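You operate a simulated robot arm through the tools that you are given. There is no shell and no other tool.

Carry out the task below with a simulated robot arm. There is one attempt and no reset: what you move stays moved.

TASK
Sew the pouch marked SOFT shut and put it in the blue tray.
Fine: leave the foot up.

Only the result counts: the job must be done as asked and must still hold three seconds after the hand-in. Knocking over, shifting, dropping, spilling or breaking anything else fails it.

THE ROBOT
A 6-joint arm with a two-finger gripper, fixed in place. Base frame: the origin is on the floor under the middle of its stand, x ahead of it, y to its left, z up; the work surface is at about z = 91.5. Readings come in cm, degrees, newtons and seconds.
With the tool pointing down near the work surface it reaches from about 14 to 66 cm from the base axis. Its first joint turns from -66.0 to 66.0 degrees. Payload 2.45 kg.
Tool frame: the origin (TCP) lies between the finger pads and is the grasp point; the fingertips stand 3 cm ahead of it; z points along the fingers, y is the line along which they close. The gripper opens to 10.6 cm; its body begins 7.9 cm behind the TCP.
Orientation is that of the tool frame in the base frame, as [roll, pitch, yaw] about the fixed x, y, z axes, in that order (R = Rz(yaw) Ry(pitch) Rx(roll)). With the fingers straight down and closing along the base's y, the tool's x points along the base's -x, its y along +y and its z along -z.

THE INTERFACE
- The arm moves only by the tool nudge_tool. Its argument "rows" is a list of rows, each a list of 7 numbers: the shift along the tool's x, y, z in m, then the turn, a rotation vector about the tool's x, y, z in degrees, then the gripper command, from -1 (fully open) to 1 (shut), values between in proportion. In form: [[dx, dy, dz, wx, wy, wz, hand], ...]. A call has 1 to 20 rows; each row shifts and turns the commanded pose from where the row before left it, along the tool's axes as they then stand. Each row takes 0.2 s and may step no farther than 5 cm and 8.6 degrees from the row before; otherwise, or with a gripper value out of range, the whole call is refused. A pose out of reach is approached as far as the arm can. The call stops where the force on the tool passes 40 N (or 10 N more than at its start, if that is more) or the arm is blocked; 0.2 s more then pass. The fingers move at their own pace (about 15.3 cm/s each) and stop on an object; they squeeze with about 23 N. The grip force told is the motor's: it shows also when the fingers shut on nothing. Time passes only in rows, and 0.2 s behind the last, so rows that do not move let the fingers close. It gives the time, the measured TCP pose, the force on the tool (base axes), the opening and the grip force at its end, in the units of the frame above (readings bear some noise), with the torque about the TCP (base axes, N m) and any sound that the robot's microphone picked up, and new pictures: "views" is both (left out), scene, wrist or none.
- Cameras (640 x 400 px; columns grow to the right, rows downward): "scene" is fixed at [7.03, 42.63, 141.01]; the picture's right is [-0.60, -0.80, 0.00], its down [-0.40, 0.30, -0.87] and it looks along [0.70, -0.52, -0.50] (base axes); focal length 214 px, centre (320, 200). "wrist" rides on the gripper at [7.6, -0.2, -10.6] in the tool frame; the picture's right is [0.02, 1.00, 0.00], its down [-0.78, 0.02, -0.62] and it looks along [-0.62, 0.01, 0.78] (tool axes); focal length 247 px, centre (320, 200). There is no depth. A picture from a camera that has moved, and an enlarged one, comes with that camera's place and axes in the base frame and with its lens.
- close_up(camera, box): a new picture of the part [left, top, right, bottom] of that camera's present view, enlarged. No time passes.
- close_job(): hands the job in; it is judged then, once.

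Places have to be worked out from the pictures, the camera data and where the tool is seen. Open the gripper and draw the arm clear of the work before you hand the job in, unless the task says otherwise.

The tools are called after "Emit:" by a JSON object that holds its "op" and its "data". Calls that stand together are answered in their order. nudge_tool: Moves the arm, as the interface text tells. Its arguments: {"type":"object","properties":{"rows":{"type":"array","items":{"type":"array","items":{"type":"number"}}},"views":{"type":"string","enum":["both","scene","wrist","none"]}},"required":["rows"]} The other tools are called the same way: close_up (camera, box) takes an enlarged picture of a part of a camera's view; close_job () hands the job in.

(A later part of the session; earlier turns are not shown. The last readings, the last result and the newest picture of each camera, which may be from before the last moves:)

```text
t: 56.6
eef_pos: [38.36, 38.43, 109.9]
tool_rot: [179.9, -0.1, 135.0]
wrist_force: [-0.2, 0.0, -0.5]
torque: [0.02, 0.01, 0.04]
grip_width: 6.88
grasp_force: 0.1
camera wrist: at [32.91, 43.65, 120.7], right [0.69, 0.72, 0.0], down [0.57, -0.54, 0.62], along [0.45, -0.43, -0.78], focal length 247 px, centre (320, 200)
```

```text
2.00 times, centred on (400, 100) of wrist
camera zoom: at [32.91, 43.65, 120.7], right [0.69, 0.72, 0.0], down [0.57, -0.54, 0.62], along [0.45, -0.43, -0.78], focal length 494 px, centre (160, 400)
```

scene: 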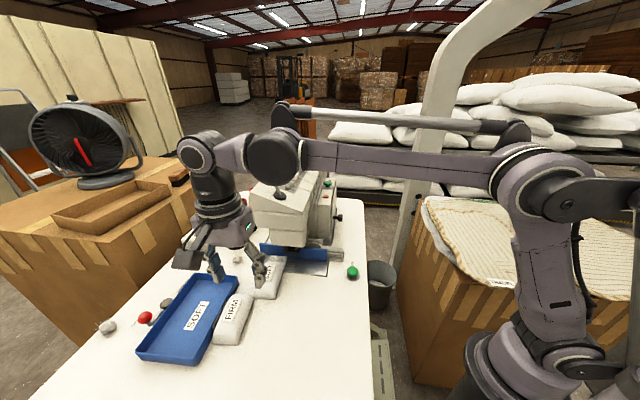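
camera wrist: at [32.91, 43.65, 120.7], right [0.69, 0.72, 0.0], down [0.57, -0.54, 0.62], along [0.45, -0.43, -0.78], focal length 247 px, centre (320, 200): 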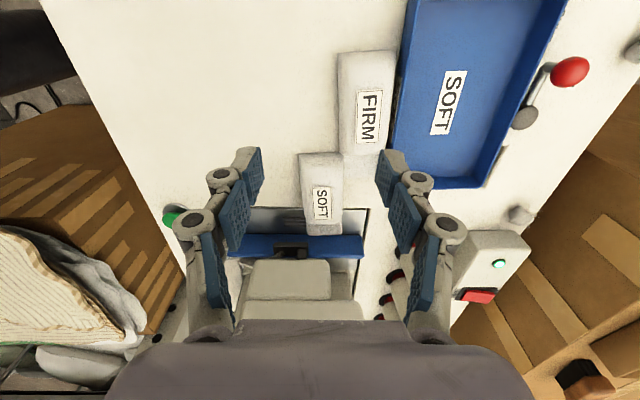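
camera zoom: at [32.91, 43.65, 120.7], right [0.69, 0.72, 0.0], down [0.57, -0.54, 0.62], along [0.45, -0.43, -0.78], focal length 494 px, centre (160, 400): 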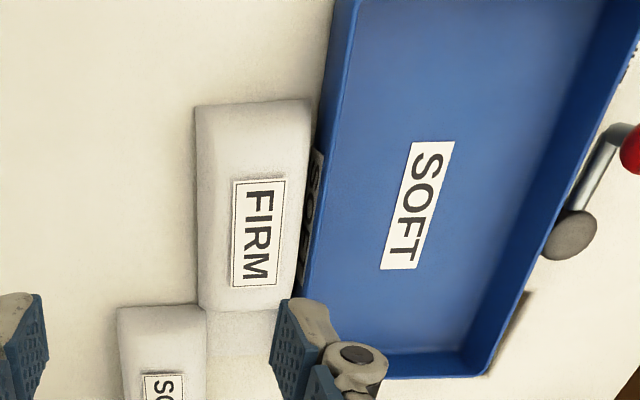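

I take the same scene crop as at the very start to compare FIRM and tray positions directly.

Emit:
{"op": "close_up", "data": {"camera": "scene", "box": [80, 220, 400, 400]}}

Emit:
{"op": "close_up", "data": {"camera": "scene", "box": [90, 280, 190, 345]}}

Emit:
{"op": "close_up", "data": {"camera": "scene", "box": [170, 260, 300, 370]}}

```text
2.00 times, centred on (240, 310) of scene
camera zoom: at [7.03, 42.63, 141.01], right [-0.6, -0.8, 0.0], down [-0.4, 0.3, -0.87], along [0.7, -0.52, -0.5], focal length 429 px, centre (480, -20)
```

zoom: 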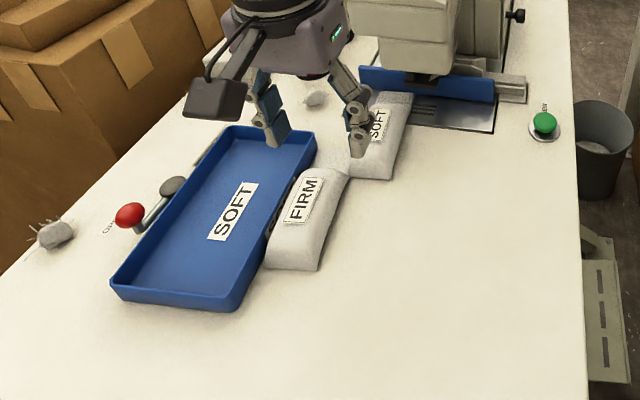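

```text
6.15 times, centred on (140, 312) of scene
camera zoom: at [7.03, 42.63, 141.01], right [-0.6, -0.8, 0.0], down [-0.4, 0.3, -0.87], along [0.7, -0.52, -0.5], focal length 1320 px, centre (1428, -492)
```

zoom: 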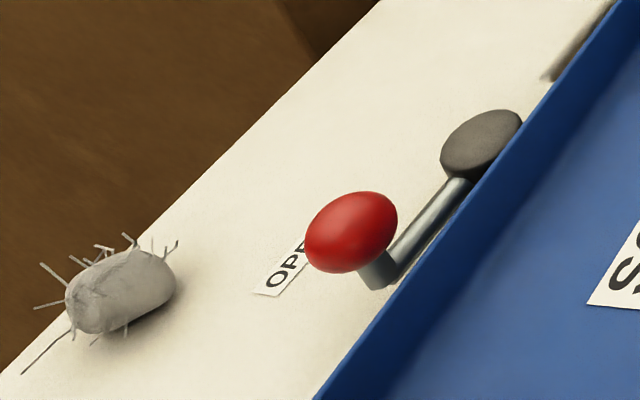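

```text
3.64 times, centred on (235, 315) of scene
camera zoom: at [7.03, 42.63, 141.01], right [-0.6, -0.8, 0.0], down [-0.4, 0.3, -0.87], along [0.7, -0.52, -0.5], focal length 780 px, centre (629, -218)
```

zoom: 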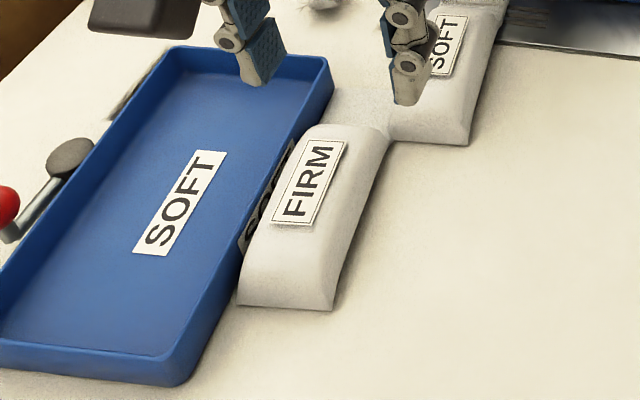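

FIRM has moved about 2–3 cm left and touches the tray (I'll return it later). SOFT's axis now runs from (l 54.5, m 7.2) to (l 55.4, m 22.1). I set up above it with a small yaw and the same 21° back tilt as before.

Emit:
{"op": "nudge_tool", "data": {"rows": [[-0.0358, 0.0013, 0.009, 0, 0, 0, -0.5], [-0.0358, 0.0013, 0.009, 0, 0, 0, -0.55], [-0.0358, 0.0013, 0.009, 0, 0, 0, -0.55], [0, 0, 0, 0, 0, -3.5, -0.55], [0, 0, 0, 0, -7, 0, -0.55], [0, 0, 0, 0, -7, 0, -0.55], [0, 0, 0, 0, -7, 0, -0.55], [0, 0, 0, 0, 0, 0, -0.55]]}}

Emit:
{"op": "close_up", "data": {"camera": "wrist", "box": [220, 0, 480, 200]}}

```text
t: 58.4
eef_pos: [46.2, 31.22, 107.28]
tool_rot: [180.0, 21.1, 138.4]
wrist_force: [-0.9, 0.1, 0.1]
torque: [0.02, -0.03, 0.02]
grip_width: 8.24
grasp_force: 0.1
camera wrist: at [37.98, 38.31, 114.5], right [0.65, 0.76, -0.01], down [0.39, -0.32, 0.86], along [0.65, -0.56, -0.51], focal length 247 px, centre (320, 200)
```

scene: 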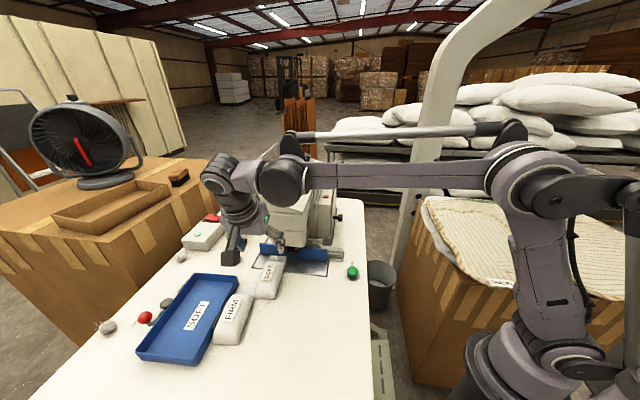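
wrist: 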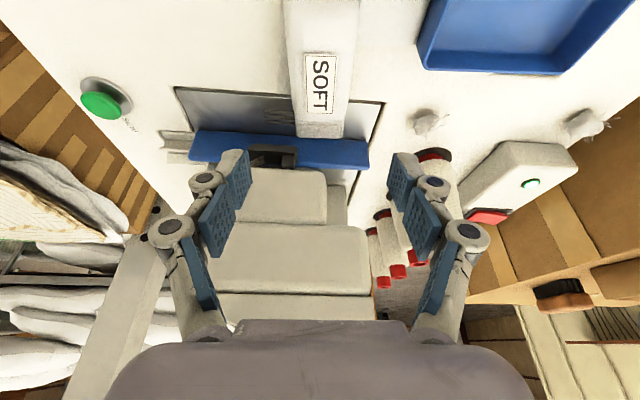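

```text
2.00 times, centred on (350, 100) of wrist
camera zoom: at [37.98, 38.31, 114.5], right [0.65, 0.76, -0.01], down [0.39, -0.32, 0.86], along [0.65, -0.56, -0.51], focal length 494 px, centre (260, 400)
```

zoom: 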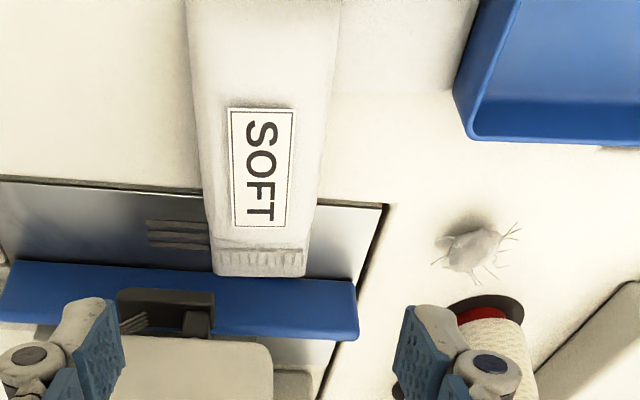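

SOFT is exactly centred in the tool's plane. I advance along the tool axis to the grasp height.

Emit:
{"op": "nudge_tool", "data": {"rows": [[0, 0, 0.04, 0, 0, 0, -0.55], [0, 0, 0.04, 0, 0, 0, -0.55], [0, 0, 0.03, 0, 0, 0, -0.55], [0, 0, 0.014, 0, 0, 0, -0.55], [0, 0, 0, 0, 0, 0, -0.55]]}}

Emit:
{"op": "close_up", "data": {"camera": "wrist", "box": [200, 60, 460, 260]}}

```text
t: 59.6
eef_pos: [49.45, 28.38, 95.58]
tool_rot: [-180.0, 20.9, 138.6]
wrist_force: [-0.3, 0.0, 0.8]
torque: [-0.01, 0.01, 0.01]
grip_width: 8.22
grasp_force: 0.0
camera wrist: at [41.24, 35.53, 102.83], right [0.65, 0.76, -0.01], down [0.39, -0.32, 0.86], along [0.65, -0.56, -0.51], focal length 247 px, centre (320, 200)
```

scene: 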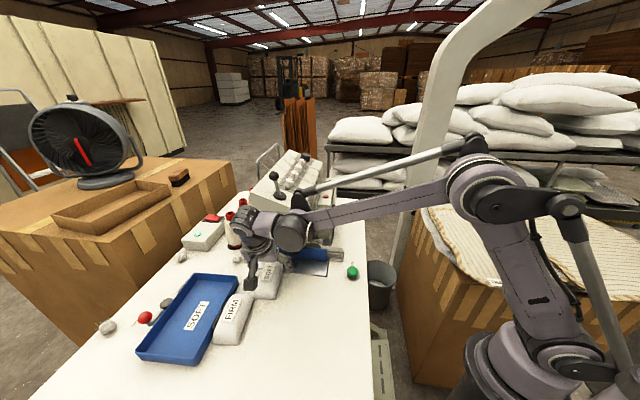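
wrist: 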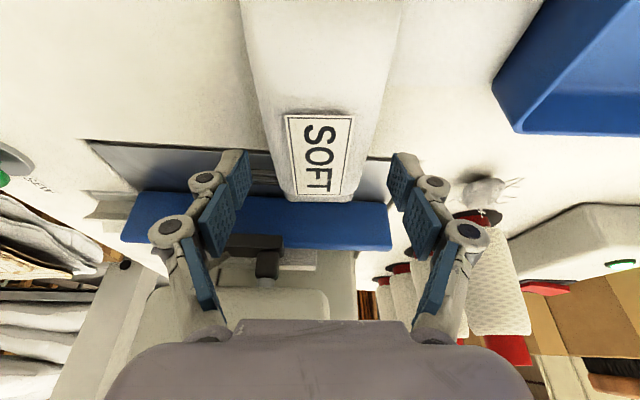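

```text
2.00 times, centred on (330, 160) of wrist
camera zoom: at [41.24, 35.53, 102.83], right [0.65, 0.76, -0.01], down [0.39, -0.32, 0.86], along [0.65, -0.56, -0.51], focal length 494 px, centre (300, 280)
```

zoom: 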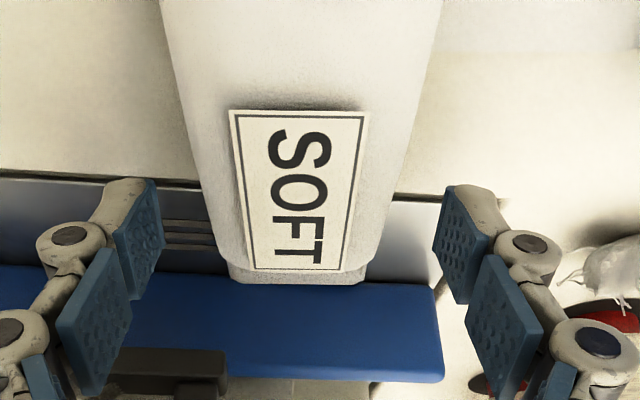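

Well aligned. I close on SOFT.

Emit:
{"op": "nudge_tool", "data": {"rows": [[0.0007, 0, 0.0019, 0, 0, 0, -0.3], [0, 0, 0, 0, 0, 0, 0.1], [0, 0, 0, 0, 0, 0, 0.3], [0, 0, 0, 0, 0, 0, 0.3]], "views": "none"}}

```text
t: 60.6
eef_pos: [49.55, 28.4, 95.48]
tool_rot: [-180.0, 21.0, 138.6]
wrist_force: [-1.0, 0.8, 4.4]
torque: [0.04, 0.0, 0.0]
grip_width: 5.6
grasp_force: 23.0
```

Gripped (5.6 cm, 23 N). I lift slightly, slide right away from FIRM, draw back from under the foot and then lift.

Emit:
{"op": "nudge_tool", "data": {"rows": [[-0.0043, 0, -0.0112, 0, 0, 0, 0.3], [0.0037, -0.01, -0.0014, 0, 0, 0, 0.3], [0.0037, -0.01, -0.0014, 0, 0, 0, 0.3], [0.0037, -0.01, -0.0014, 0, 0, 0, 0.3], [0.0187, 0, -0.0072, 0, 0, 0, 0.3], [0.0187, 0, -0.0072, 0, 0, 0, 0.3], [0.0151, 0, -0.0165, 0, 0, 0, 0.3], [-0.0107, 0, -0.028, 0, 0, 0, 0.3], [-0.0107, 0, -0.028, 0, 0, 0, 0.3], [-0.0107, 0, -0.028, 0, 0, 0, 0.3], [0, 0, 0, 0, 0, 0, 0.3]]}}

Emit:
{"op": "close_up", "data": {"camera": "scene", "box": [180, 210, 320, 345]}}

```text
t: 63.0
eef_pos: [42.33, 30.64, 106.77]
tool_rot: [-179.9, 21.0, 138.5]
wrist_force: [-0.1, 0.1, 0.3]
torque: [-0.03, 0.03, -0.01]
grip_width: 5.61
grasp_force: 23.0
camera wrist: at [34.11, 37.88, 113.99], right [0.65, 0.76, -0.01], down [0.39, -0.32, 0.86], along [0.65, -0.56, -0.51], focal length 247 px, centre (320, 200)
```

scene: 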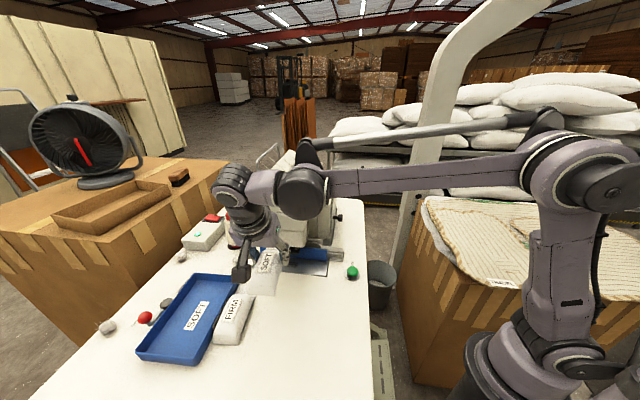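
wrist: 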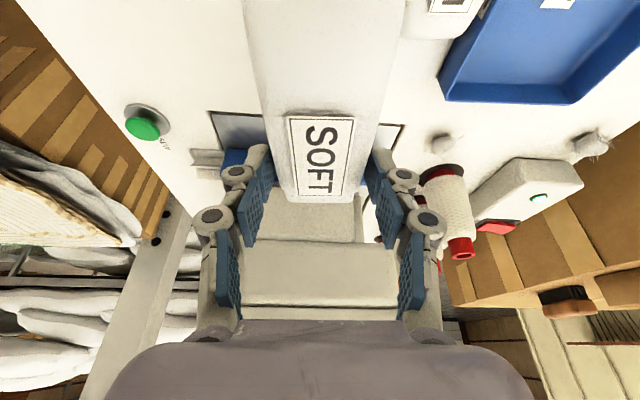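

```text
2.96 times, centred on (250, 278) of scene
camera zoom: at [7.03, 42.63, 141.01], right [-0.6, -0.8, 0.0], down [-0.4, 0.3, -0.87], along [0.7, -0.52, -0.5], focal length 636 px, centre (527, -30)
```

zoom: 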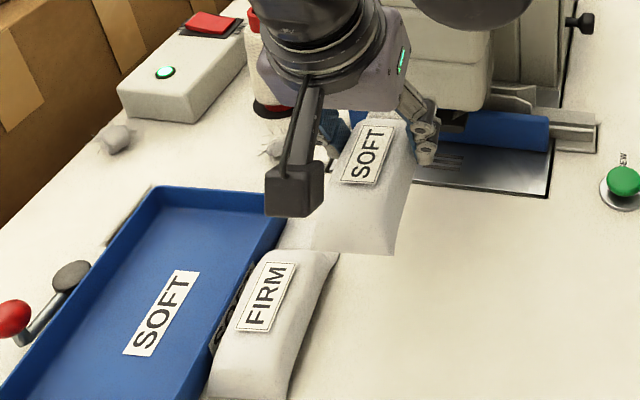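

SOFT is held and clear of everything. For extra reach toward the tray I roll the tool 12° outward (about the pouch's long axis), then carry it over the tray while gently descending to a safe height above the rim.

Emit:
{"op": "nudge_tool", "data": {"rows": [[0, 0, 0, -5.6, 0, 2.15, 0.3], [0, 0, 0, -5.6, 0, 2.15, 0.3], [0.0173, 0.028, 0.0111, 0, 0, 0, 0.3], [0.0173, 0.028, 0.0111, 0, 0, 0, 0.3], [0.0173, 0.028, 0.0111, 0, 0, 0, 0.3], [0, 0, 0, 0, 0, 0, 0.3]]}}

Emit:
{"op": "close_up", "data": {"camera": "scene", "box": [130, 220, 320, 370]}}

```text
t: 64.4
eef_pos: [45.67, 40.25, 103.51]
tool_rot: [167.2, 20.5, 134.1]
wrist_force: [-0.3, 0.2, -0.6]
torque: [0.01, 0.0, 0.02]
grip_width: 5.6
grasp_force: 22.9
camera wrist: at [36.54, 46.18, 110.59], right [0.63, 0.75, 0.2], down [0.27, -0.46, 0.85], along [0.72, -0.48, -0.49], focal length 247 px, centre (320, 200)
```

scene: 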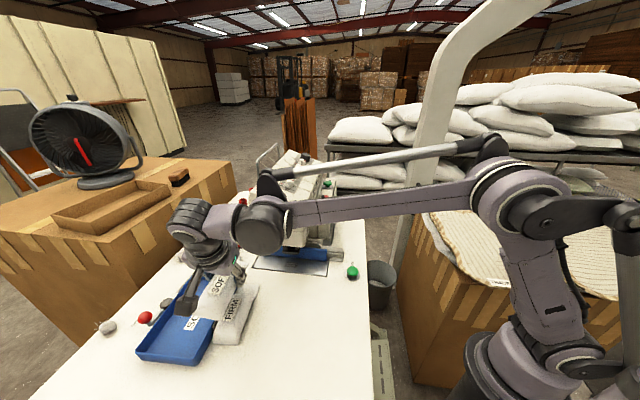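
wrist: 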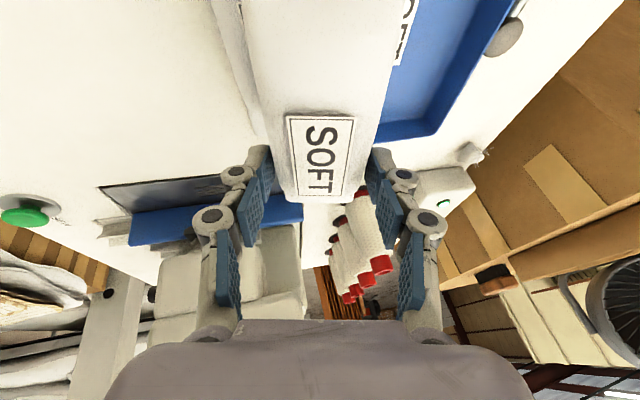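

```text
2.67 times, centred on (225, 295) of scene
camera zoom: at [7.03, 42.64, 141.01], right [-0.6, -0.8, 0.0], down [-0.4, 0.3, -0.87], along [0.7, -0.52, -0.5], focal length 572 px, centre (573, -53)
```

zoom: 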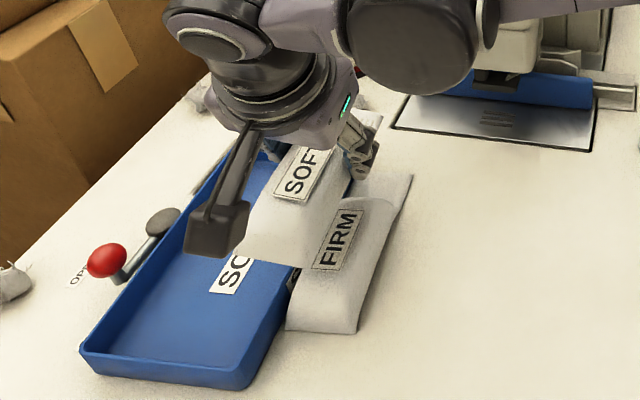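

On course; I continue the last two increments to be over the tray's middle.

Emit:
{"op": "nudge_tool", "data": {"rows": [[0.0173, 0.028, 0.0111, 0, 0, 0, 0.3], [0.0173, 0.028, 0.0111, 0, 0, 0, 0.3], [0, 0, 0, 0, 0, 0, 0.3]]}}

Emit:
{"op": "close_up", "data": {"camera": "scene", "box": [100, 240, 290, 370]}}

Emit:
{"op": "close_up", "data": {"camera": "wrist", "box": [180, 0, 500, 200]}}

```text
t: 65.2
eef_pos: [48.06, 46.28, 101.51]
tool_rot: [167.2, 20.4, 133.8]
wrist_force: [-0.8, 0.5, 0.0]
torque: [0.0, 0.01, -0.04]
grip_width: 5.59
grasp_force: 23.0
camera wrist: at [38.79, 52.42, 108.52], right [0.63, 0.75, 0.2], down [0.27, -0.46, 0.85], along [0.72, -0.48, -0.49], focal length 247 px, centre (320, 200)
```

scene: 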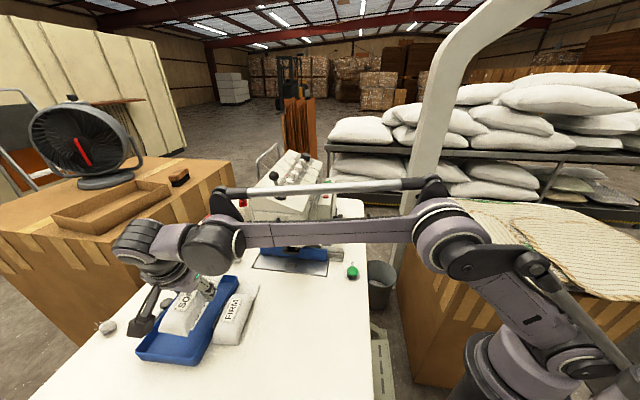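
wrist: 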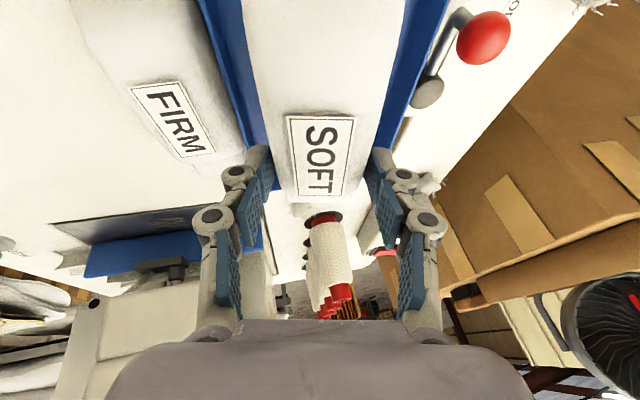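

```text
3.08 times, centred on (195, 305) of scene
camera zoom: at [7.03, 42.64, 141.01], right [-0.6, -0.8, 0.0], down [-0.4, 0.3, -0.87], along [0.7, -0.52, -0.5], focal length 660 px, centre (705, -123)
```

zoom: 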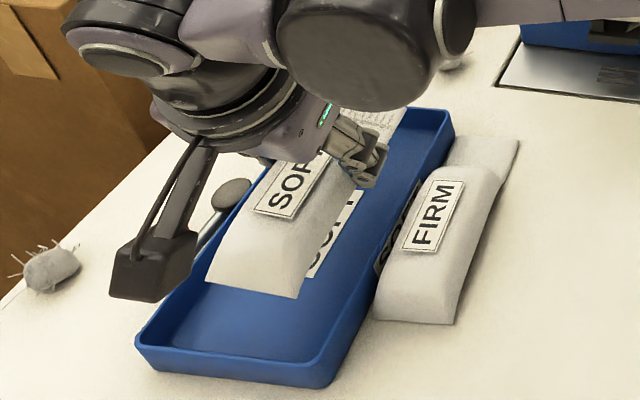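

```text
2.00 times, centred on (340, 100) of wrist
camera zoom: at [38.79, 52.42, 108.52], right [0.63, 0.75, 0.2], down [0.27, -0.46, 0.85], along [0.72, -0.48, -0.49], focal length 494 px, centre (280, 400)
```

zoom: 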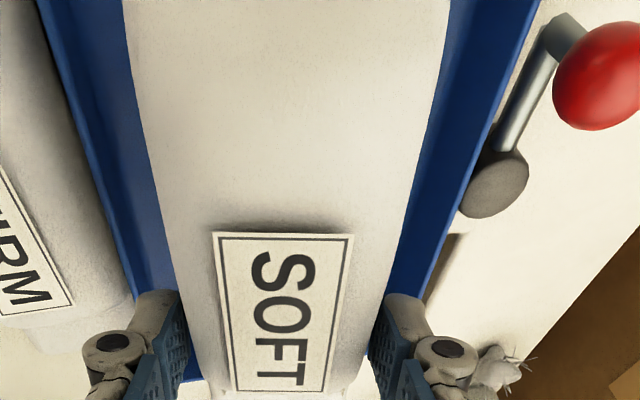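

SOFT is over the tray with walls visible on both sides. I lower it ~4.5 cm into the tray in steps, with a slight outward shift for finger clearance.

Emit:
{"op": "nudge_tool", "data": {"rows": [[0.0053, -0.001, 0.014, 0, 0, 0, 0.3], [0.0053, -0.0011, 0.014, 0, 0, 0, 0.3], [0.0053, -0.0031, 0.0137, 0, 0, 0, 0.3], [0, 0, 0, 0, 0, 0, 0.3]]}}

Emit:
{"op": "close_up", "data": {"camera": "scene", "box": [100, 240, 290, 370]}}

Emit:
{"op": "close_up", "data": {"camera": "wrist", "box": [180, 0, 500, 200]}}

```text
t: 66.2
eef_pos: [48.33, 46.46, 96.92]
tool_rot: [167.2, 20.5, 133.9]
wrist_force: [-0.1, 0.4, -0.6]
torque: [-0.02, 0.04, 0.02]
grip_width: 5.63
grasp_force: 22.7
camera wrist: at [39.0, 52.5, 103.99], right [0.63, 0.75, 0.2], down [0.27, -0.46, 0.85], along [0.72, -0.48, -0.49], focal length 247 px, centre (320, 200)
```

scene: 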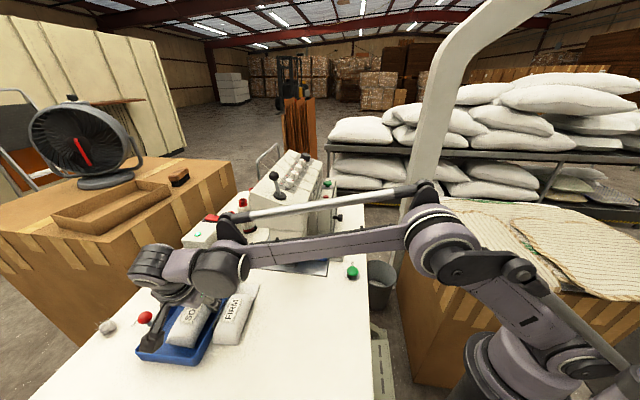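
wrist: 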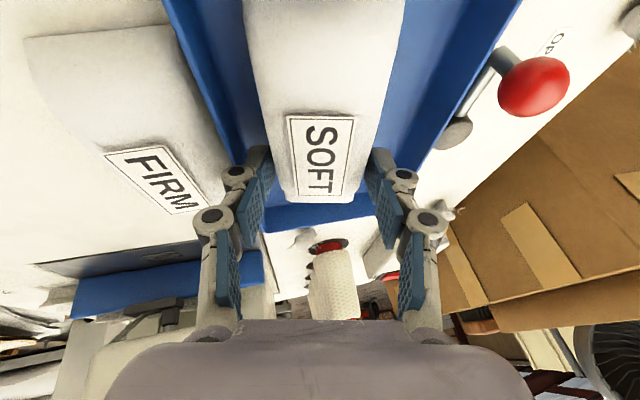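

```text
3.08 times, centred on (195, 305) of scene
camera zoom: at [7.03, 42.63, 141.01], right [-0.6, -0.8, 0.0], down [-0.4, 0.3, -0.87], along [0.7, -0.52, -0.5], focal length 660 px, centre (705, -123)
```

zoom: 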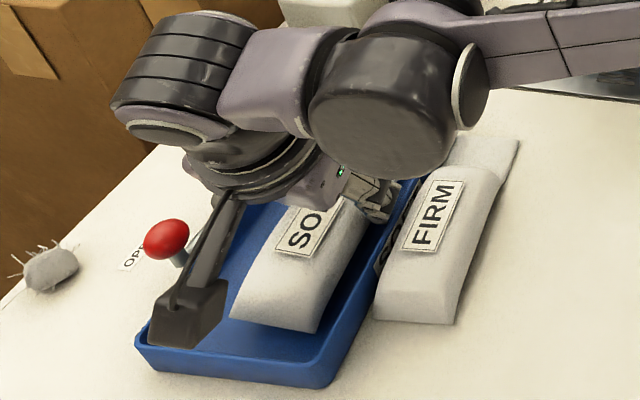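

```text
2.00 times, centred on (340, 100) of wrist
camera zoom: at [39.0, 52.5, 103.99], right [0.63, 0.75, 0.2], down [0.27, -0.46, 0.85], along [0.72, -0.48, -0.49], focal length 494 px, centre (280, 400)
```

zoom: 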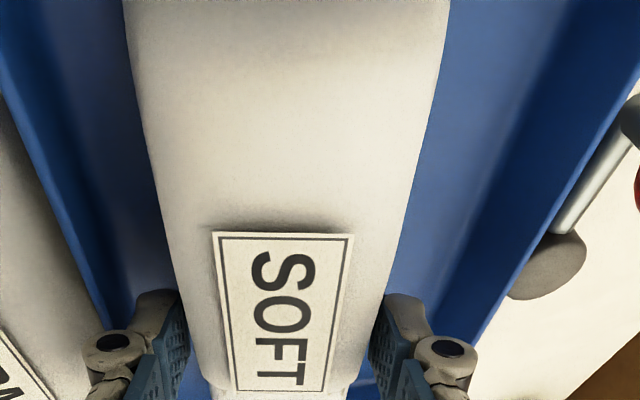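

The pouch hovers just above the tray floor, no contact. I lower 6 mm more and open the fingers modestly.

Emit:
{"op": "nudge_tool", "data": {"rows": [[0.0021, -0.0012, 0.0055, 0, 0, 0, 0.3], [0, 0, 0, 0, 0, 0, 0.3], [0, 0, 0, 0, 0, 0, -0.1], [0, 0, 0, 0, 0, 0, -0.25], [0, 0, 0, 0, 0, 0, -0.25]]}}

Emit:
{"op": "close_up", "data": {"camera": "wrist", "box": [180, 0, 500, 200]}}

```text
t: 67.4
eef_pos: [48.1, 46.52, 96.45]
tool_rot: [167.3, 20.5, 133.8]
wrist_force: [1.1, 0.3, -0.1]
torque: [0.05, -0.04, -0.01]
grip_width: 6.58
grasp_force: 0.0
camera wrist: at [38.93, 52.52, 103.42], right [0.63, 0.75, 0.2], down [0.27, -0.46, 0.85], along [0.72, -0.48, -0.5], focal length 247 px, centre (320, 200)
```

scene: 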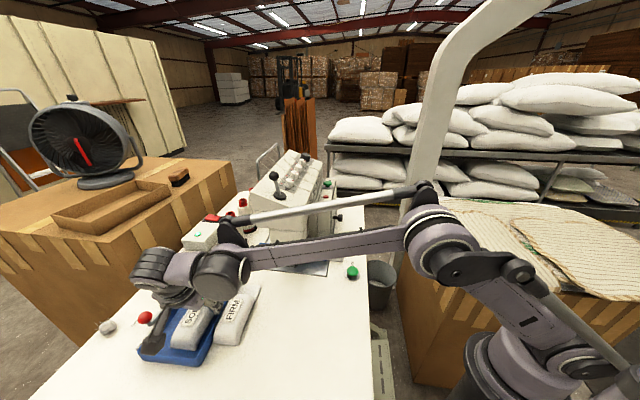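
wrist: 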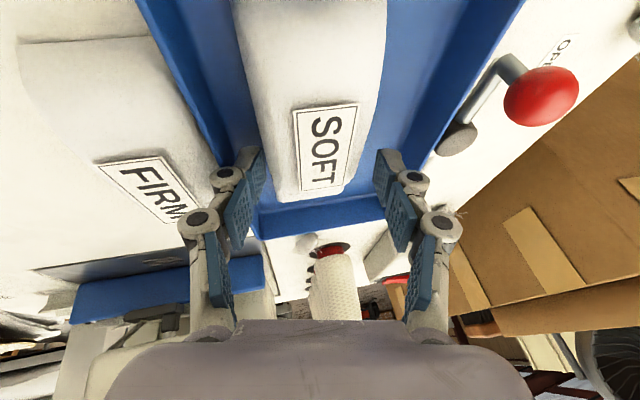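

```text
2.00 times, centred on (340, 100) of wrist
camera zoom: at [38.93, 52.52, 103.42], right [0.63, 0.75, 0.2], down [0.27, -0.46, 0.85], along [0.72, -0.48, -0.5], focal length 494 px, centre (280, 400)
```

zoom: 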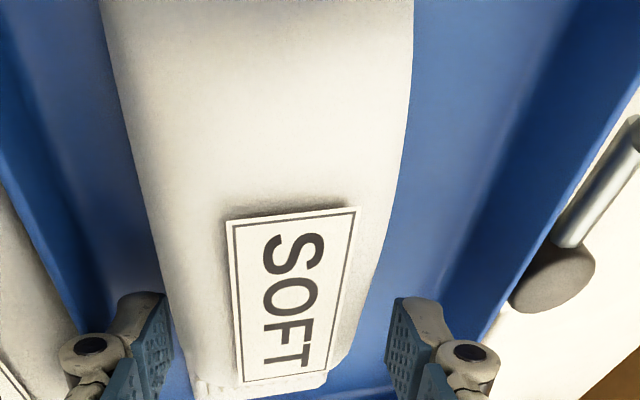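

SOFT now lies flat inside the tray. I withdraw straight up.

Emit:
{"op": "nudge_tool", "data": {"rows": [[-0.0053, 0.0031, -0.0137, 0, 0, 0, -0.25], [-0.0088, 0.0052, -0.0228, 0, 0, 0, -0.25], [-0.0088, 0.0032, -0.0228, 0, 0, 0, -0.25], [-0.0, -0.03, -0.0228, 0, 0, 0, -0.25], [-0.0, -0.03, -0.0228, 0, 0, 0, -0.25], [0, -0.03, 0, 0, 0, 0, -0.25], [0, -0.03, 0, 5.6, 0, -2.15, -0.25], [0, 0, 0, 5.6, 0, -2.15, -0.25], [0, 0, 0, 0, 0, 0, -0.25]]}}

Emit:
{"op": "close_up", "data": {"camera": "scene", "box": [80, 220, 400, 400]}}

Emit:
{"op": "close_up", "data": {"camera": "scene", "box": [100, 240, 290, 370]}}

```text
t: 69.4
eef_pos: [38.4, 38.17, 104.67]
tool_rot: [-180.0, 21.0, 138.6]
wrist_force: [0.4, 0.0, 0.3]
torque: [-0.02, -0.01, 0.01]
grip_width: 6.63
grasp_force: 0.2
camera wrist: at [30.22, 45.2, 111.87], right [0.65, 0.76, -0.01], down [0.39, -0.32, 0.86], along [0.65, -0.56, -0.51], focal length 247 px, centre (320, 200)
```

scene: 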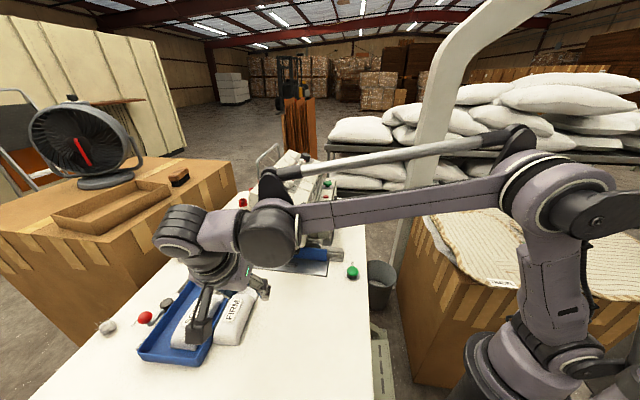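
wrist: 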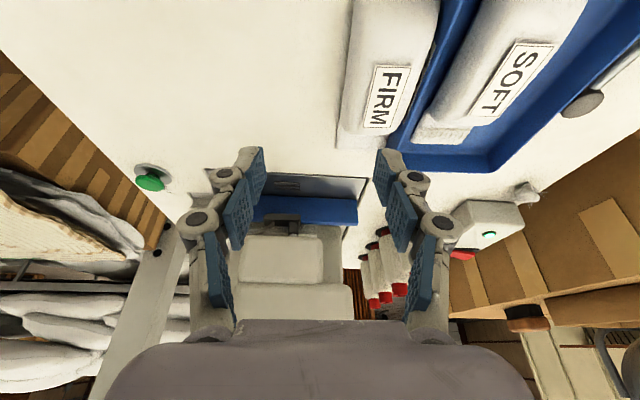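

```text
2.00 times, centred on (240, 310) of scene
camera zoom: at [7.03, 42.63, 141.01], right [-0.6, -0.8, 0.0], down [-0.4, 0.3, -0.87], along [0.7, -0.52, -0.5], focal length 429 px, centre (480, -20)
```

zoom: 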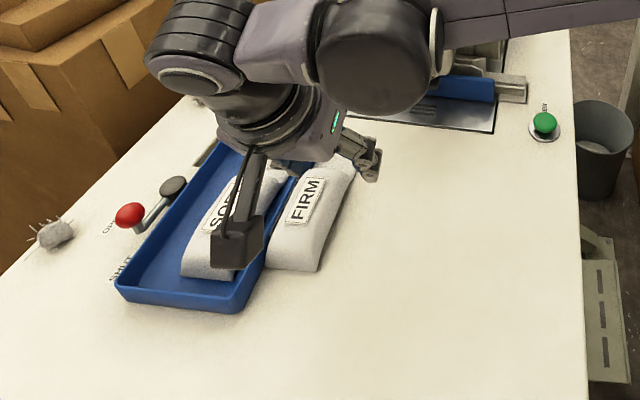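

```text
3.08 times, centred on (195, 305) of scene
camera zoom: at [7.03, 42.63, 141.01], right [-0.6, -0.8, 0.0], down [-0.4, 0.3, -0.87], along [0.7, -0.52, -0.5], focal length 660 px, centre (705, -123)
```

zoom: 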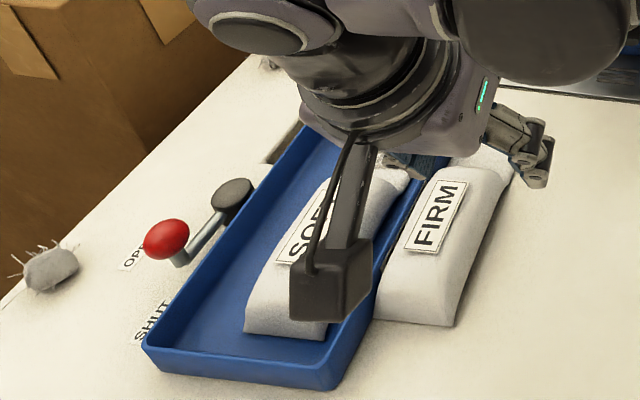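

SOFT is in the tray. Now I look at FIRM and the gap between it and the tray to plan putting FIRM back.

Emit:
{"op": "close_up", "data": {"camera": "wrist", "box": [320, 0, 600, 180]}}

Emit:
{"op": "close_up", "data": {"camera": "scene", "box": [190, 260, 290, 350]}}

```text
2.22 times, centred on (460, 90) of wrist
camera zoom: at [30.22, 45.2, 111.87], right [0.65, 0.76, -0.01], down [0.39, -0.32, 0.86], along [0.65, -0.56, -0.51], focal length 549 px, centre (9, 444)
```

zoom: 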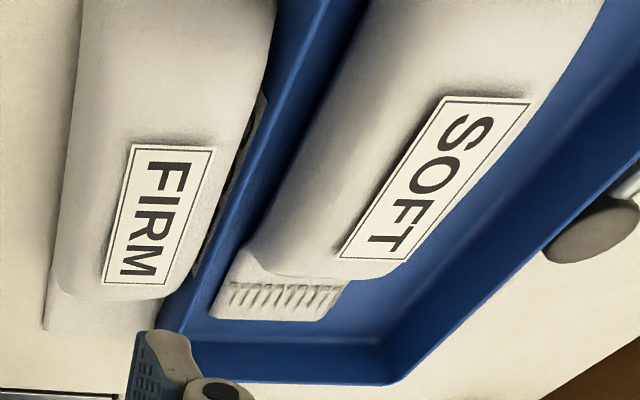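

```text
4.44 times, centred on (240, 305) of scene
camera zoom: at [7.03, 42.63, 141.01], right [-0.6, -0.8, 0.0], down [-0.4, 0.3, -0.87], along [0.7, -0.52, -0.5], focal length 953 px, centre (676, -267)
```

zoom: 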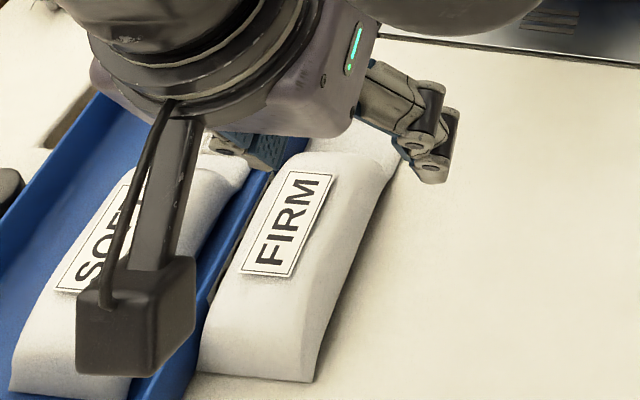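

SOFT lies in the tray with its stitched mouth visible. FIRM touches the tray wall, so no room for a finger on that side; I'll try dragging FIRM back by friction from above. First: straighten the tool, close the fingers and go over FIRM's middle.

Emit:
{"op": "nudge_tool", "data": {"rows": [[0, 0, 0, 0, 7, 0, 0.3], [0, 0, 0, 0, 7, 0, 1], [0, 0, 0, 0, 7, 0, 1], [0, 0, 0, 0, 0, 3.5, 1], [-0.009, 0.026, 0.01, 0, 0, 0, 1], [-0.009, 0.026, 0.01, 0, 0, 0, 1], [0, 0, 0, 0, 0, 0, 1]]}}

Emit:
{"op": "close_up", "data": {"camera": "wrist", "box": [220, 0, 500, 180]}}

Emit:
{"op": "close_up", "data": {"camera": "scene", "box": [150, 250, 290, 350]}}

```text
t: 71.0
eef_pos: [43.4, 40.66, 102.62]
tool_rot: [-180.0, 0.0, 135.0]
wrist_force: [0.0, 0.2, -0.3]
torque: [0.01, -0.02, 0.0]
grip_width: 0.0
grasp_force: 22.2
camera wrist: at [37.95, 45.9, 113.33], right [0.69, 0.72, 0.0], down [0.57, -0.54, 0.62], along [0.45, -0.43, -0.78], focal length 247 px, centre (320, 200)
```

scene: 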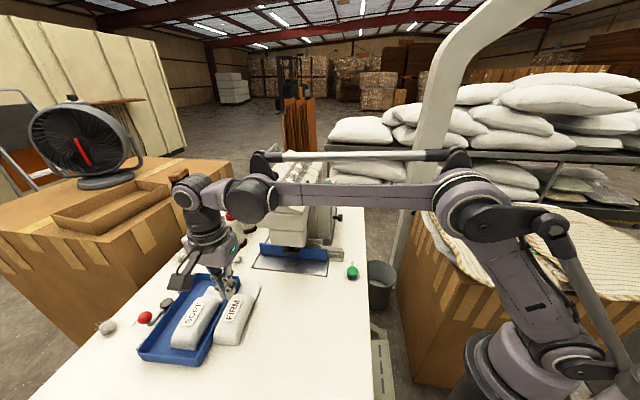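
wrist: 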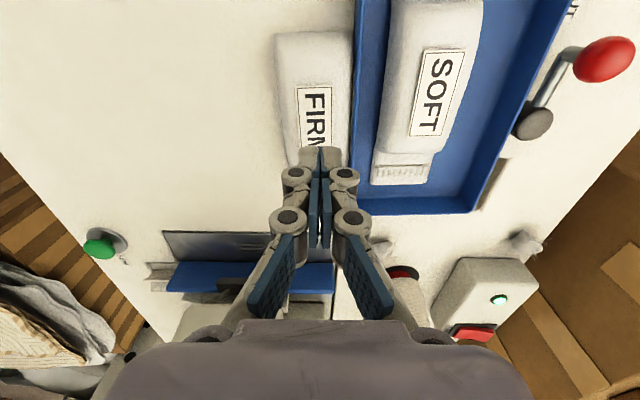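

```text
2.22 times, centred on (360, 90) of wrist
camera zoom: at [37.95, 45.9, 113.33], right [0.69, 0.72, 0.0], down [0.57, -0.54, 0.62], along [0.45, -0.43, -0.78], focal length 549 px, centre (231, 444)
```

zoom: 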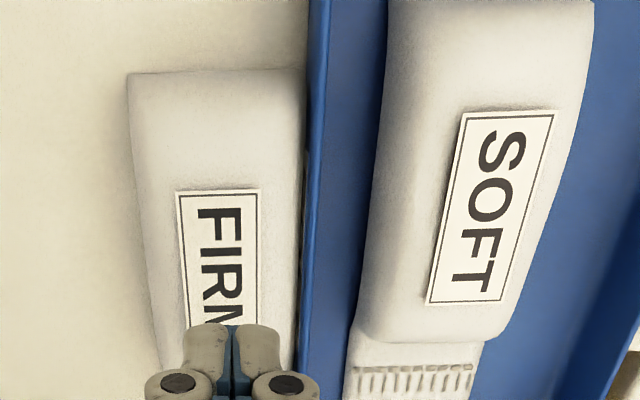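

```text
4.00 times, centred on (220, 300) of scene
camera zoom: at [7.03, 42.63, 141.01], right [-0.6, -0.8, 0.0], down [-0.4, 0.3, -0.87], along [0.7, -0.52, -0.5], focal length 858 px, centre (720, -200)
```

zoom: 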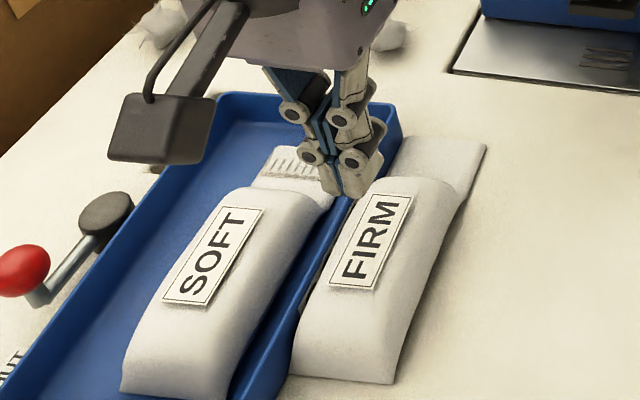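

The fingertips are over FIRM's body centre (l≈59, m≈2). I lower gently until contact.

Emit:
{"op": "nudge_tool", "data": {"rows": [[0, -0.002, 0.02, 0, 0, 0, 1], [0, 0, 0.02, 0, 0, 0, 1], [0, 0, 0.006, 0, 0, 0, 1], [0, 0, 0, 0, 0, 0, 1]], "views": "none"}}

Emit:
{"op": "close_up", "data": {"camera": "scene", "box": [150, 250, 290, 350]}}

```text
t: 72.0
eef_pos: [43.07, 40.36, 98.22]
tool_rot: [179.9, 0.0, 134.9]
wrist_force: [4.0, 3.5, 35.6]
torque: [0.11, -0.12, 0.09]
grip_width: 0.6
grasp_force: 23.0
```

```text
4.00 times, centred on (220, 300) of scene
camera zoom: at [6.99, 42.6, 141.02], right [-0.6, -0.8, 0.0], down [-0.4, 0.3, -0.87], along [0.7, -0.52, -0.5], focal length 858 px, centre (720, -200)
```

zoom: 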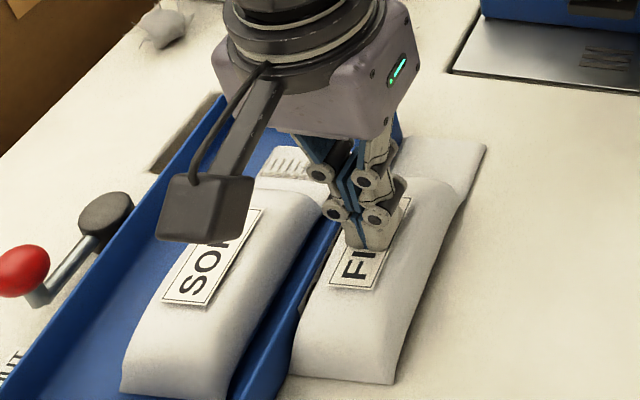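

Firm contact at 35 N – too much. I ease up 3 mm and then drag a little to the right.

Emit:
{"op": "nudge_tool", "data": {"rows": [[0, 0, -0.003, 0, 0, 0, 1], [0, 0, 0, 0, 0, 0, 1]], "views": "none"}}

```text
t: 72.6
eef_pos: [43.08, 40.34, 98.28]
tool_rot: [-180.0, 0.0, 135.0]
wrist_force: [0.5, 4.5, 9.1]
torque: [0.12, -0.03, 0.0]
grip_width: 0.62
grasp_force: 23.3
```

Normal force is now ~9 N. I drag 1 cm to the right and see whether FIRM follows.

Emit:
{"op": "nudge_tool", "data": {"rows": [[0, -0.004, 0, 0, 0, 0, 1], [0, -0.004, 0, 0, 0, 0, 1], [0, 0, 0, 0, 0, 0, 1]], "views": "none"}}

Emit:
{"op": "close_up", "data": {"camera": "scene", "box": [150, 250, 290, 350]}}

```text
t: 73.4
eef_pos: [42.58, 39.77, 98.32]
tool_rot: [-179.9, 0.0, 134.9]
wrist_force: [-0.6, -0.7, 0.1]
torque: [0.01, 0.01, 0.01]
grip_width: 0.0
grasp_force: 22.9
```

```text
4.00 times, centred on (220, 300) of scene
camera zoom: at [7.03, 42.63, 141.01], right [-0.6, -0.8, 0.0], down [-0.4, 0.3, -0.87], along [0.7, -0.52, -0.5], focal length 858 px, centre (720, -200)
```

zoom: 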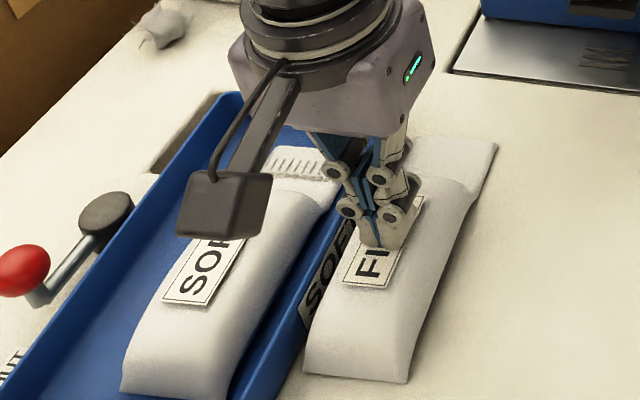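

It works: FIRM followed about 0.8 cm. I press lightly again and continue dragging.

Emit:
{"op": "nudge_tool", "data": {"rows": [[0, 0, 0.003, 0, 0, 0, 1], [0, -0.004, 0.0005, 0, 0, 0, 1], [0, -0.004, 0.0005, 0, 0, 0, 1], [0, 0, 0, 0, 0, 0, 1]], "views": "none"}}

Emit:
{"op": "close_up", "data": {"camera": "scene", "box": [150, 250, 290, 350]}}

```text
t: 74.0
eef_pos: [42.66, 39.85, 98.17]
tool_rot: [179.5, 0.1, 135.0]
wrist_force: [-0.5, 0.7, 9.6]
torque: [0.02, -0.04, -0.01]
grip_width: 0.6
grasp_force: 23.1
stopped in row 2: the force on the tool passed its limit at 46 N (the readings are from after the stop); the commanded pose is now the measured one
```

```text
4.00 times, centred on (220, 300) of scene
camera zoom: at [7.02, 42.62, 141.01], right [-0.6, -0.8, 0.0], down [-0.4, 0.3, -0.87], along [0.7, -0.52, -0.5], focal length 858 px, centre (720, -200)
```

zoom: 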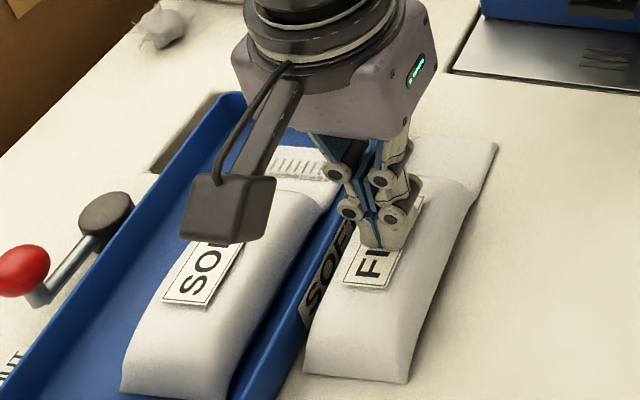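

A bit too stiff in z; contact is at ~10 N now, so I just drag without further pressing.

Emit:
{"op": "nudge_tool", "data": {"rows": [[0, -0.004, 0.0, 0, 0, 0, 1], [0, -0.004, 0.0003, 0, 0, 0, 1], [0, 0, 0, 0, 0, 0, 1]], "views": "none"}}

Emit:
{"op": "close_up", "data": {"camera": "scene", "box": [150, 250, 290, 350]}}

```text
t: 74.8
eef_pos: [42.07, 39.24, 98.25]
tool_rot: [179.2, -0.1, 135.0]
wrist_force: [7.6, 10.8, 33.5]
torque: [0.27, -0.21, 0.04]
grip_width: 0.58
grasp_force: 23.1
```

```text
4.00 times, centred on (220, 300) of scene
camera zoom: at [7.0, 42.62, 141.01], right [-0.6, -0.8, 0.0], down [-0.4, 0.3, -0.87], along [0.7, -0.52, -0.5], focal length 858 px, centre (720, -200)
```

zoom: 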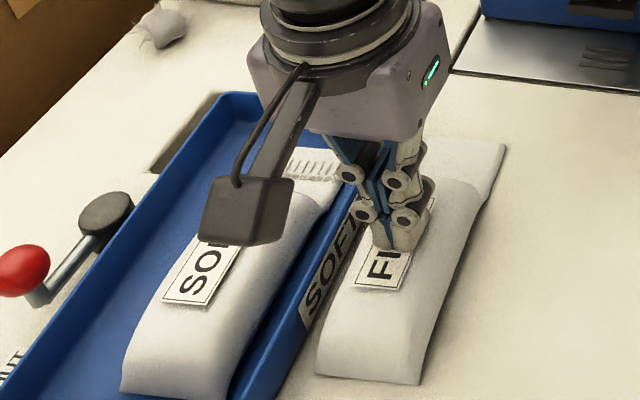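

FIRM has moved ~1.8 cm back; compared with the initial picture its rear is ~0.5 cm and its mouth ~1.7 cm short of home, so it also needs a slight clockwise turn. I lift off and re-touch nearer the mouth end (m≈5.3).

Emit:
{"op": "nudge_tool", "data": {"rows": [[0, 0, -0.01, 0, 0, 0, 1], [-0.016, 0.001, 0, 0, 0, 0, 1], [-0.017, 0.001, 0.003, 0, 0, 0, 1], [0, 0, 0.003, 0, 0, 0, 1], [0, 0, 0, 0, 0, 0, 1]], "views": "both"}}

Emit:
{"op": "close_up", "data": {"camera": "scene", "box": [150, 250, 290, 350]}}

Emit:
{"op": "close_up", "data": {"camera": "wrist", "box": [220, 0, 500, 180]}}

```text
t: 76.0
eef_pos: [44.51, 36.98, 98.51]
tool_rot: [179.5, 0.1, 135.0]
wrist_force: [-0.4, 0.6, 0.7]
torque: [0.01, 0.02, -0.03]
grip_width: 0.0
grasp_force: 22.3
camera wrist: at [38.95, 42.23, 109.16], right [0.69, 0.72, 0.01], down [0.56, -0.55, 0.62], along [0.45, -0.43, -0.78], focal length 247 px, centre (320, 200)
```

scene: 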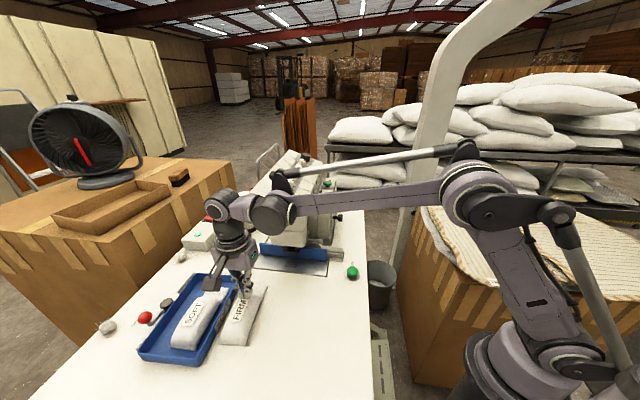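
wrist: 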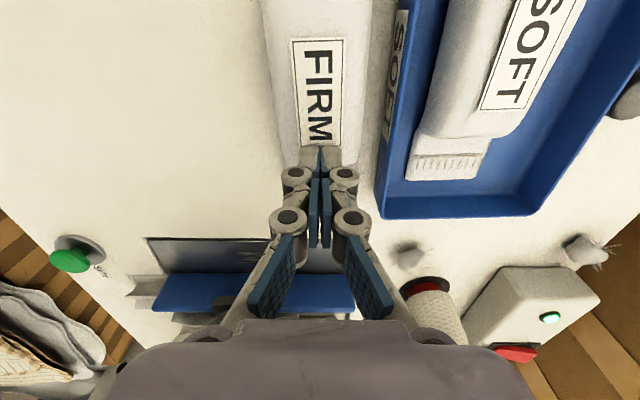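

```text
4.00 times, centred on (220, 300) of scene
camera zoom: at [7.03, 42.63, 141.01], right [-0.6, -0.8, 0.0], down [-0.4, 0.3, -0.87], along [0.7, -0.52, -0.5], focal length 858 px, centre (720, -200)
```

zoom: 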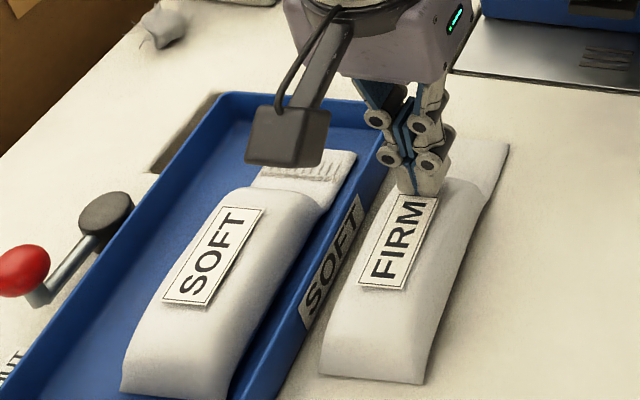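

```text
2.22 times, centred on (360, 90) of wrist
camera zoom: at [38.95, 42.23, 109.16], right [0.69, 0.72, 0.01], down [0.56, -0.55, 0.62], along [0.45, -0.43, -0.78], focal length 549 px, centre (231, 444)
```

zoom: 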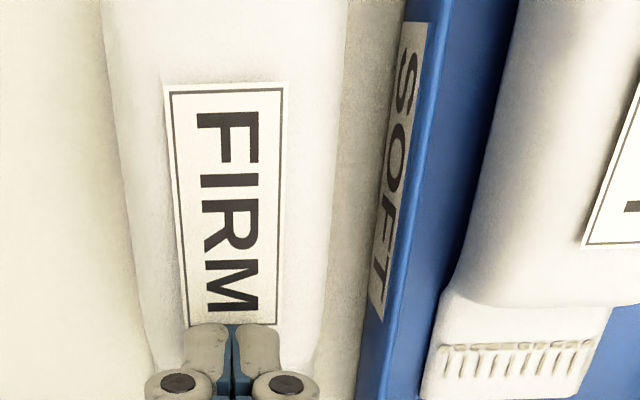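

Fingers are now near the front of FIRM's body. I lower in 2 mm steps to light contact.

Emit:
{"op": "nudge_tool", "data": {"rows": [[0, 0, 0.002, 0, 0, 0, 1], [0, 0, 0.0015, 0, 0, 0, 1], [0, 0, 0, 0, 0, 0, 1]], "views": "none"}}

```text
t: 76.8
eef_pos: [44.52, 37.01, 98.27]
tool_rot: [179.6, -0.1, 135.0]
wrist_force: [0.5, 1.1, 8.5]
torque: [0.07, 0.01, -0.02]
grip_width: 0.58
grasp_force: 23.5
```

8.5 N – good. Drag right ~1.1 cm.

Emit:
{"op": "nudge_tool", "data": {"rows": [[0, -0.004, 0.0002, 0, 0, 0, 1], [0, -0.004, 0.0002, 0, 0, 0, 1], [0, -0.003, 0.0002, 0, 0, 0, 1], [0, 0, 0, 0, 0, 0, 1]], "views": "none"}}

Emit:
{"op": "close_up", "data": {"camera": "scene", "box": [150, 250, 290, 350]}}

```text
t: 77.8
eef_pos: [43.75, 36.11, 98.18]
tool_rot: [179.3, 0.0, 135.0]
wrist_force: [7.7, 10.9, 34.3]
torque: [0.43, -0.14, -0.04]
grip_width: 0.6
grasp_force: 22.5
```

```text
4.00 times, centred on (220, 300) of scene
camera zoom: at [7.0, 42.62, 141.01], right [-0.6, -0.8, 0.0], down [-0.4, 0.3, -0.87], along [0.7, -0.52, -0.5], focal length 858 px, centre (720, -200)
```

zoom: 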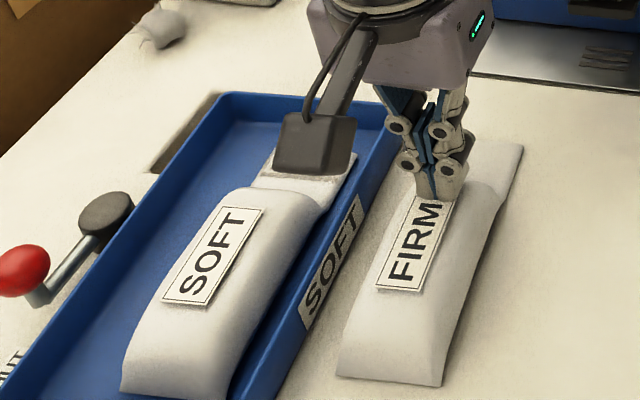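

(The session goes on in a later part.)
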